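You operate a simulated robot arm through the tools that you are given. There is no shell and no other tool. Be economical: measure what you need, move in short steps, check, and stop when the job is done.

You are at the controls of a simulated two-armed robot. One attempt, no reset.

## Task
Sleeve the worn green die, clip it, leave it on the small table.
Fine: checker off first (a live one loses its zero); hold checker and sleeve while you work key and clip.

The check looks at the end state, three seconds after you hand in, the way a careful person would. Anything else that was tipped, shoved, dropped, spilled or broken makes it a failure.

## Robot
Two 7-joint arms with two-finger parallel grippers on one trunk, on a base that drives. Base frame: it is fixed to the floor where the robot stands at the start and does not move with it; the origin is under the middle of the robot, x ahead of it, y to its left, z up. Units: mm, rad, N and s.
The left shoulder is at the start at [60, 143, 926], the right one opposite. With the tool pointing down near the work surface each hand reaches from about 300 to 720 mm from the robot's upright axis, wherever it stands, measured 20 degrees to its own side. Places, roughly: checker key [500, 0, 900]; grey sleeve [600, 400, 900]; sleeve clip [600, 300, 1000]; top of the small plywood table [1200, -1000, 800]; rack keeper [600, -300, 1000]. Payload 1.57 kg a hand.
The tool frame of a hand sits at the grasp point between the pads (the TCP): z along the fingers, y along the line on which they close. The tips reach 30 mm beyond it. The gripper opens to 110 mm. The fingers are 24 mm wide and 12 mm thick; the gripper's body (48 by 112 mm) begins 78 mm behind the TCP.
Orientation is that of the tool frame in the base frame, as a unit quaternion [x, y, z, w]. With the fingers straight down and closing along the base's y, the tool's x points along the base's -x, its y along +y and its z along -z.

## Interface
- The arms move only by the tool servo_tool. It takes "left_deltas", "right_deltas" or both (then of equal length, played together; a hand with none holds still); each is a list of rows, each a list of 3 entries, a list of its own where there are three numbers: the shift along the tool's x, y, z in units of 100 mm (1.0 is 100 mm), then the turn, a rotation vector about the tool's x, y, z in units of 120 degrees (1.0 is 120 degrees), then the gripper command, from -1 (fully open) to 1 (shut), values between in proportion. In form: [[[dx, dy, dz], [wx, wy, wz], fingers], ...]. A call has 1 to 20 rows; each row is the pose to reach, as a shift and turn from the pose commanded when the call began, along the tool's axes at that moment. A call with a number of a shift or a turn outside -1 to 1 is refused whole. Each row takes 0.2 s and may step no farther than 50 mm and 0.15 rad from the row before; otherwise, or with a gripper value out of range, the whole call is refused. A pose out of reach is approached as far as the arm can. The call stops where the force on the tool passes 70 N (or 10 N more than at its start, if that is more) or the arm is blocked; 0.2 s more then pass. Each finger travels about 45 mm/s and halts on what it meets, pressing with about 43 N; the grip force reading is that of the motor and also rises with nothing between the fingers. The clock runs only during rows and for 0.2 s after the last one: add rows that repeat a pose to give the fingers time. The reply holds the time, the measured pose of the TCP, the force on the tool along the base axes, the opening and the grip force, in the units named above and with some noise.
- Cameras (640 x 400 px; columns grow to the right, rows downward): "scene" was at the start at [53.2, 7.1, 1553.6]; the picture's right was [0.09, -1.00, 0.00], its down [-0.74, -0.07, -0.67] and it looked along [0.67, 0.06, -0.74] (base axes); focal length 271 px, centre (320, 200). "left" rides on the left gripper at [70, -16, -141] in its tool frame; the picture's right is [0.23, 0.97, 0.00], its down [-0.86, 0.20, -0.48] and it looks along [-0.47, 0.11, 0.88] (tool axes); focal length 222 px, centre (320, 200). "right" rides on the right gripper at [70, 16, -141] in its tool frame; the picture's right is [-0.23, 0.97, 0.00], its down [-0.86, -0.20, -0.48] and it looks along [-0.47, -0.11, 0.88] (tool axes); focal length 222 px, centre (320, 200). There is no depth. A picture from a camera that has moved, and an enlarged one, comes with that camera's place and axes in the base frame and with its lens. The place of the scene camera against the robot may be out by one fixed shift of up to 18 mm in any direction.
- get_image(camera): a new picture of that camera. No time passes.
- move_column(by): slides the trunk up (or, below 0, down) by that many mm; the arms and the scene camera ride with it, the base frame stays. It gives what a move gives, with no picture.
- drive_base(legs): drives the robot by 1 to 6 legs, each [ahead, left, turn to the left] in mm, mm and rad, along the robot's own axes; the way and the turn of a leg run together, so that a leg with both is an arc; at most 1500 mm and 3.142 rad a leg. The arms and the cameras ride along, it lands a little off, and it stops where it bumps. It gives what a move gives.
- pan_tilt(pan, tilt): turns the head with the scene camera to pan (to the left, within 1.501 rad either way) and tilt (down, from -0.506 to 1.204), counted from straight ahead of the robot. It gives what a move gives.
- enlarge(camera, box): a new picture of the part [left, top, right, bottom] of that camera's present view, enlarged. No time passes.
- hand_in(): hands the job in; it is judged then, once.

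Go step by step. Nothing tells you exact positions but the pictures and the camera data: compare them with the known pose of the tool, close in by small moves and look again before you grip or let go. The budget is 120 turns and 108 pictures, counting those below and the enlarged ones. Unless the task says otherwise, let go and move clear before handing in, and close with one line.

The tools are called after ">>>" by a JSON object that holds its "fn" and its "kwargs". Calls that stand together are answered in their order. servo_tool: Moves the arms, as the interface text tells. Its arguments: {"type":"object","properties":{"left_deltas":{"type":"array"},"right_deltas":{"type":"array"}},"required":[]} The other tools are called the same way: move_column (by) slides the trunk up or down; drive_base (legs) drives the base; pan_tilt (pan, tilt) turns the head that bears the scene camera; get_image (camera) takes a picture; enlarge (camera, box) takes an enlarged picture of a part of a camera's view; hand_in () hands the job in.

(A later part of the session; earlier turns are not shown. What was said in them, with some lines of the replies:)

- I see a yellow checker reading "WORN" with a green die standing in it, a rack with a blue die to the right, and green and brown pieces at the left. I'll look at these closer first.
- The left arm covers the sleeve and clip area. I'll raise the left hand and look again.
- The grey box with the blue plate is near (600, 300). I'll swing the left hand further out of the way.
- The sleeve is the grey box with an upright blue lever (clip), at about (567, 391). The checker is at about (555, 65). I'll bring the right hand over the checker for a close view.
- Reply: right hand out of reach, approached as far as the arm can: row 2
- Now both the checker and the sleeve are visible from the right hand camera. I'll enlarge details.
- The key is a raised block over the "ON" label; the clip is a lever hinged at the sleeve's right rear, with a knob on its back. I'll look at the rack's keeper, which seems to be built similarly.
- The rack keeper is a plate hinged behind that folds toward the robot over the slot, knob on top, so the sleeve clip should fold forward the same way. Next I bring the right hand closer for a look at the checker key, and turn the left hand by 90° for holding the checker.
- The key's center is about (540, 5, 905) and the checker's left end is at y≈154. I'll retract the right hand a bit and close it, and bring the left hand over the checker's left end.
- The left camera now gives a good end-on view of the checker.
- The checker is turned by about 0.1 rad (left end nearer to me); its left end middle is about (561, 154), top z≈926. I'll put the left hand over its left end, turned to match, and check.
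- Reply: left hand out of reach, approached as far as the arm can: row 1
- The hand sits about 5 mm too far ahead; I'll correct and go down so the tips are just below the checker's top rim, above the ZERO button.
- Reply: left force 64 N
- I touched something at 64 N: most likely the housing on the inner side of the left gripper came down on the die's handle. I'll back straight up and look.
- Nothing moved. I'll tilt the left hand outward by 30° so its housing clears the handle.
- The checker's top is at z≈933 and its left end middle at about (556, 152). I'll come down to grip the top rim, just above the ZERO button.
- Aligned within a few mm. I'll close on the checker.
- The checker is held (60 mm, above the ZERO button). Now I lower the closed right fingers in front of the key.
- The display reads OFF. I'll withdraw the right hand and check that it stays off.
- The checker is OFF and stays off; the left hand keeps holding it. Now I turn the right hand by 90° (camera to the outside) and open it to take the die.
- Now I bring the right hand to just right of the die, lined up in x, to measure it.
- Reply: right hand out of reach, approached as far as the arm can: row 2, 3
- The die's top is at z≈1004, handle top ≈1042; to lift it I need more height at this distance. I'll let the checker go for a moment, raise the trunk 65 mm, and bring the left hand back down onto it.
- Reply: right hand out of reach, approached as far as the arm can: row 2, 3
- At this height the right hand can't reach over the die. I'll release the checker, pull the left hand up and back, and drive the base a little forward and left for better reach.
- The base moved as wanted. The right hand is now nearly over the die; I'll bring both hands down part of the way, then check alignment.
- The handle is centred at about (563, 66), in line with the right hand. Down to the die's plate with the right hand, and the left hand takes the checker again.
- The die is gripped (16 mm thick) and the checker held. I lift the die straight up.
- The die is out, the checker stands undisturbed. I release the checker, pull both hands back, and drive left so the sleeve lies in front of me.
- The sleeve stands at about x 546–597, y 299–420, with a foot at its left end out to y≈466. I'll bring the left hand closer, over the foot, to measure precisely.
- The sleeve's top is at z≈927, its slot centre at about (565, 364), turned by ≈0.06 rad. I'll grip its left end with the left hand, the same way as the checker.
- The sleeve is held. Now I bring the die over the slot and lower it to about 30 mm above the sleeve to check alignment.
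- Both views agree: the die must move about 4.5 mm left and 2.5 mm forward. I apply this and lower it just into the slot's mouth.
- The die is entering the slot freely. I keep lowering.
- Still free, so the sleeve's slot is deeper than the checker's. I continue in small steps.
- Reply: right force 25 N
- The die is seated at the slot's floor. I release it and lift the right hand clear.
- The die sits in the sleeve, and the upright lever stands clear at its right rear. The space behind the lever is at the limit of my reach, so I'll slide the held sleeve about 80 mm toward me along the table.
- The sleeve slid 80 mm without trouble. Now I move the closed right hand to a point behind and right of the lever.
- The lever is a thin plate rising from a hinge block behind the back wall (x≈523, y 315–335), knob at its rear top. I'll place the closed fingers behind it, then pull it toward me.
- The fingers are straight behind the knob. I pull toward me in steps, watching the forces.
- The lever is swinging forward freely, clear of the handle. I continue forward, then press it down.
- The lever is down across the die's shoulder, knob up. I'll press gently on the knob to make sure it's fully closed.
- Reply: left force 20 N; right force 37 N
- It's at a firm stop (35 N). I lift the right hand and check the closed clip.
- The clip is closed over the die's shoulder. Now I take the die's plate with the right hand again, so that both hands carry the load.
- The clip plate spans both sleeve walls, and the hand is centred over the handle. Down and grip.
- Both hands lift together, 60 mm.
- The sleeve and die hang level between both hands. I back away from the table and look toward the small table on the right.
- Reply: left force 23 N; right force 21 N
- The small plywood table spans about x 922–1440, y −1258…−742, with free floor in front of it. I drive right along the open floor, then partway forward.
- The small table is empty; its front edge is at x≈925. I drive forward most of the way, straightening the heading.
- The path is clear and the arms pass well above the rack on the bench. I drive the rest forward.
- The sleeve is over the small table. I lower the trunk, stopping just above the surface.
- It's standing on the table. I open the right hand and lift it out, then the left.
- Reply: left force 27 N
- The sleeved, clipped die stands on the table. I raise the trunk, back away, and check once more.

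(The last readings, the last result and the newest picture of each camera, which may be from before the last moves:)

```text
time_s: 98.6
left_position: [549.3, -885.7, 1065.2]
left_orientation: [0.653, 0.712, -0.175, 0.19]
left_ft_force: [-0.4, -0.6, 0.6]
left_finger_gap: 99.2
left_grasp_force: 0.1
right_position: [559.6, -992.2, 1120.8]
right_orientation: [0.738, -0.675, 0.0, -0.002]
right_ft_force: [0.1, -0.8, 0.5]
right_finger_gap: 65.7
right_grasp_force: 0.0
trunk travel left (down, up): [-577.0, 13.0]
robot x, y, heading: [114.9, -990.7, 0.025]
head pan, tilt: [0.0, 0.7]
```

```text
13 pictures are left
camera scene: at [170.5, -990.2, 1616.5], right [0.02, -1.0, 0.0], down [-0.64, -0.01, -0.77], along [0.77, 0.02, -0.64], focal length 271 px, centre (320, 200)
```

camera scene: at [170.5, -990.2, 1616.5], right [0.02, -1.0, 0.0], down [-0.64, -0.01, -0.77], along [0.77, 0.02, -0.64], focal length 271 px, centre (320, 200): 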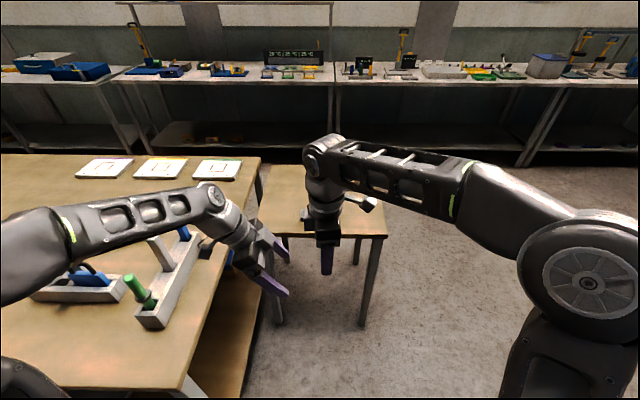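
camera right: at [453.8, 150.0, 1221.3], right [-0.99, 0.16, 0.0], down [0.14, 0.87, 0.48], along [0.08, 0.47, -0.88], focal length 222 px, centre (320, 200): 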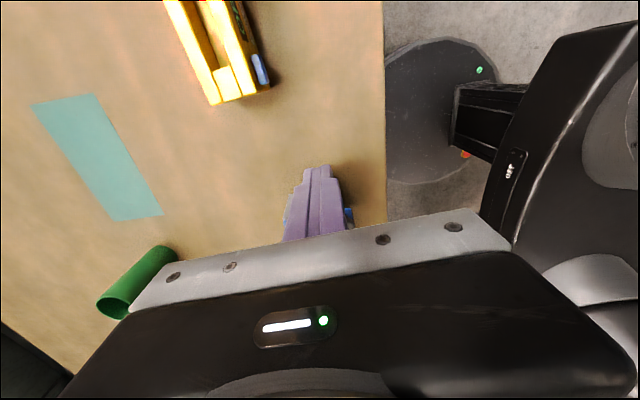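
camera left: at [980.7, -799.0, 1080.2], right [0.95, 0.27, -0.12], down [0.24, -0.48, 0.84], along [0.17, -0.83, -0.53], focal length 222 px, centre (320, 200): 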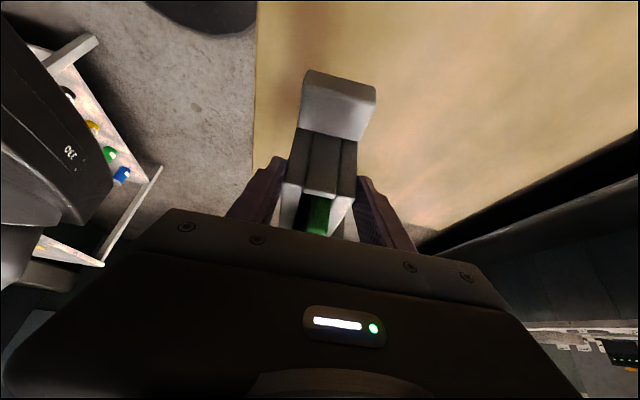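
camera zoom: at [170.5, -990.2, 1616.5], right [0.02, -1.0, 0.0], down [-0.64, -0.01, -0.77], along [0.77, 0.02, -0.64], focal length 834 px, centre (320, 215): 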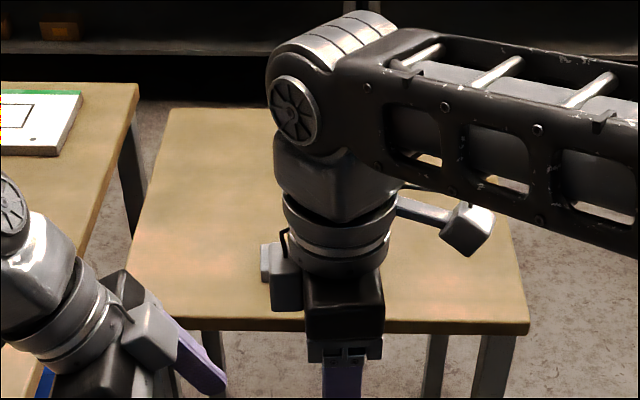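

The right hand hides the sleeve; I back off further, move that hand aside, and look at the sleeve and the bench.

>>> {"fn": "servo_tool", "kwargs": {"right_deltas": [[[0.4, 0, 0], [0, 0, 0], -0.2], [[0.8, 0, 0], [0, 0, 0], -0.2], [[1.0, 0.3, 0], [0, 0, 0], -0.2]]}}

>>> {"fn": "drive_base", "kwargs": {"legs": [[-350, 0, 0]]}}

>>> {"fn": "get_image", "kwargs": {"camera": "scene"}}

>>> {"fn": "enlarge", "kwargs": {"camera": "scene", "box": [230, 100, 390, 200]}}

>>> {"fn": "enlarge", "kwargs": {"camera": "scene", "box": [0, 100, 240, 250]}}

```text
time_s: 99.4
left_position: [547.3, -885.8, 1065.4]
left_orientation: [0.652, 0.712, -0.174, 0.191]
left_ft_force: [-0.1, -0.5, -0.4]
left_finger_gap: 98.6
left_grasp_force: 0.1
right_position: [534.5, -1096.2, 1120.2]
right_orientation: [0.738, -0.674, 0.001, -0.002]
right_ft_force: [-0.9, 1.0, -0.3]
right_finger_gap: 66.0
right_grasp_force: 0.0
trunk travel left (down, up): [-577.0, 13.0]
robot x, y, heading: [113.3, -991.4, 0.021]
head pan, tilt: [0.0, 0.7]
```

```text
time_s: 101.6
left_position: [207.8, -891.6, 1065.0]
left_orientation: [0.651, 0.714, -0.174, 0.191]
left_ft_force: [-0.2, -0.3, 0.1]
left_finger_gap: 98.9
left_grasp_force: 0.0
right_position: [195.0, -1101.5, 1120.6]
right_orientation: [0.74, -0.673, 0.0, -0.002]
right_ft_force: [-0.1, -0.1, -0.4]
right_finger_gap: 65.9
right_grasp_force: 0.1
trunk travel left (down, up): [-577.0, 13.0]
robot x, y, heading: [-230.2, -1002.4, 0.03]
head pan, tilt: [0.0, 0.7]
```

```text
12 pictures are left
camera scene: at [-170.8, -998.8, 1616.5], right [0.03, -1.0, 0.0], down [-0.64, -0.02, -0.77], along [0.77, 0.02, -0.64], focal length 271 px, centre (320, 200)
```

scene: 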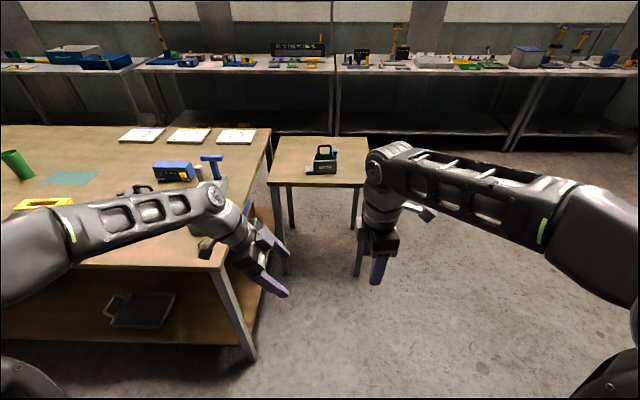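

```text
4.00 times, centred on (310, 150) of scene
camera zoom: at [-170.8, -998.8, 1616.5], right [0.03, -1.0, 0.0], down [-0.64, -0.02, -0.77], along [0.77, 0.02, -0.64], focal length 1084 px, centre (360, 400)
```

zoom: 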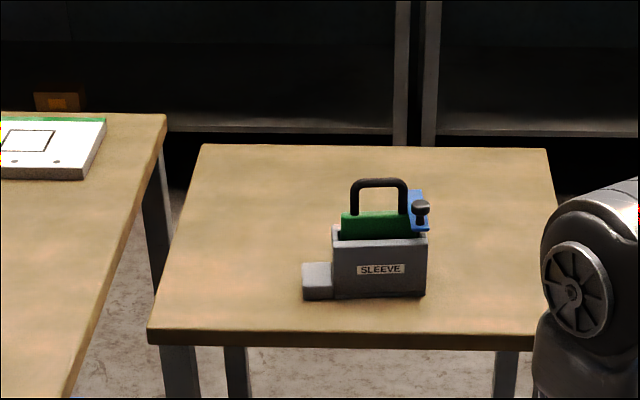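

```text
2.67 times, centred on (120, 175) of scene
camera zoom: at [-170.8, -998.8, 1616.5], right [0.03, -1.0, 0.0], down [-0.64, -0.02, -0.77], along [0.77, 0.02, -0.64], focal length 722 px, centre (853, 267)
```

zoom: 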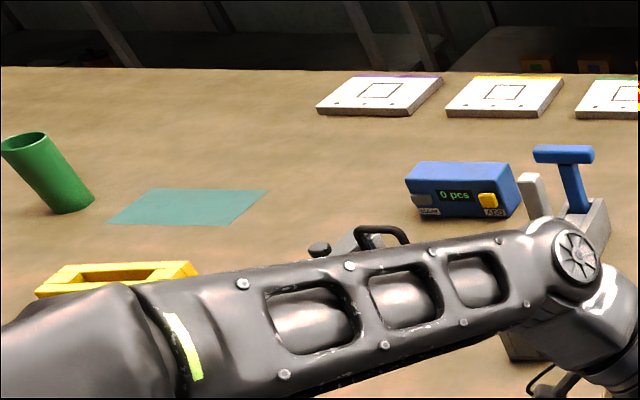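

The sleeve stands upright on the small table, with the die in it and the clip closed. The checker was off when I last saw its display, and the bench things I can see are standing as before. I hand in.

>>> {"fn": "hand_in", "kwargs": {}}

```text
The job is handed in.
```

I switched the checker off first, then put the worn green die in the grey sleeve, closed the clip over it, and left it upright on the small plywood table; the job is handed in.
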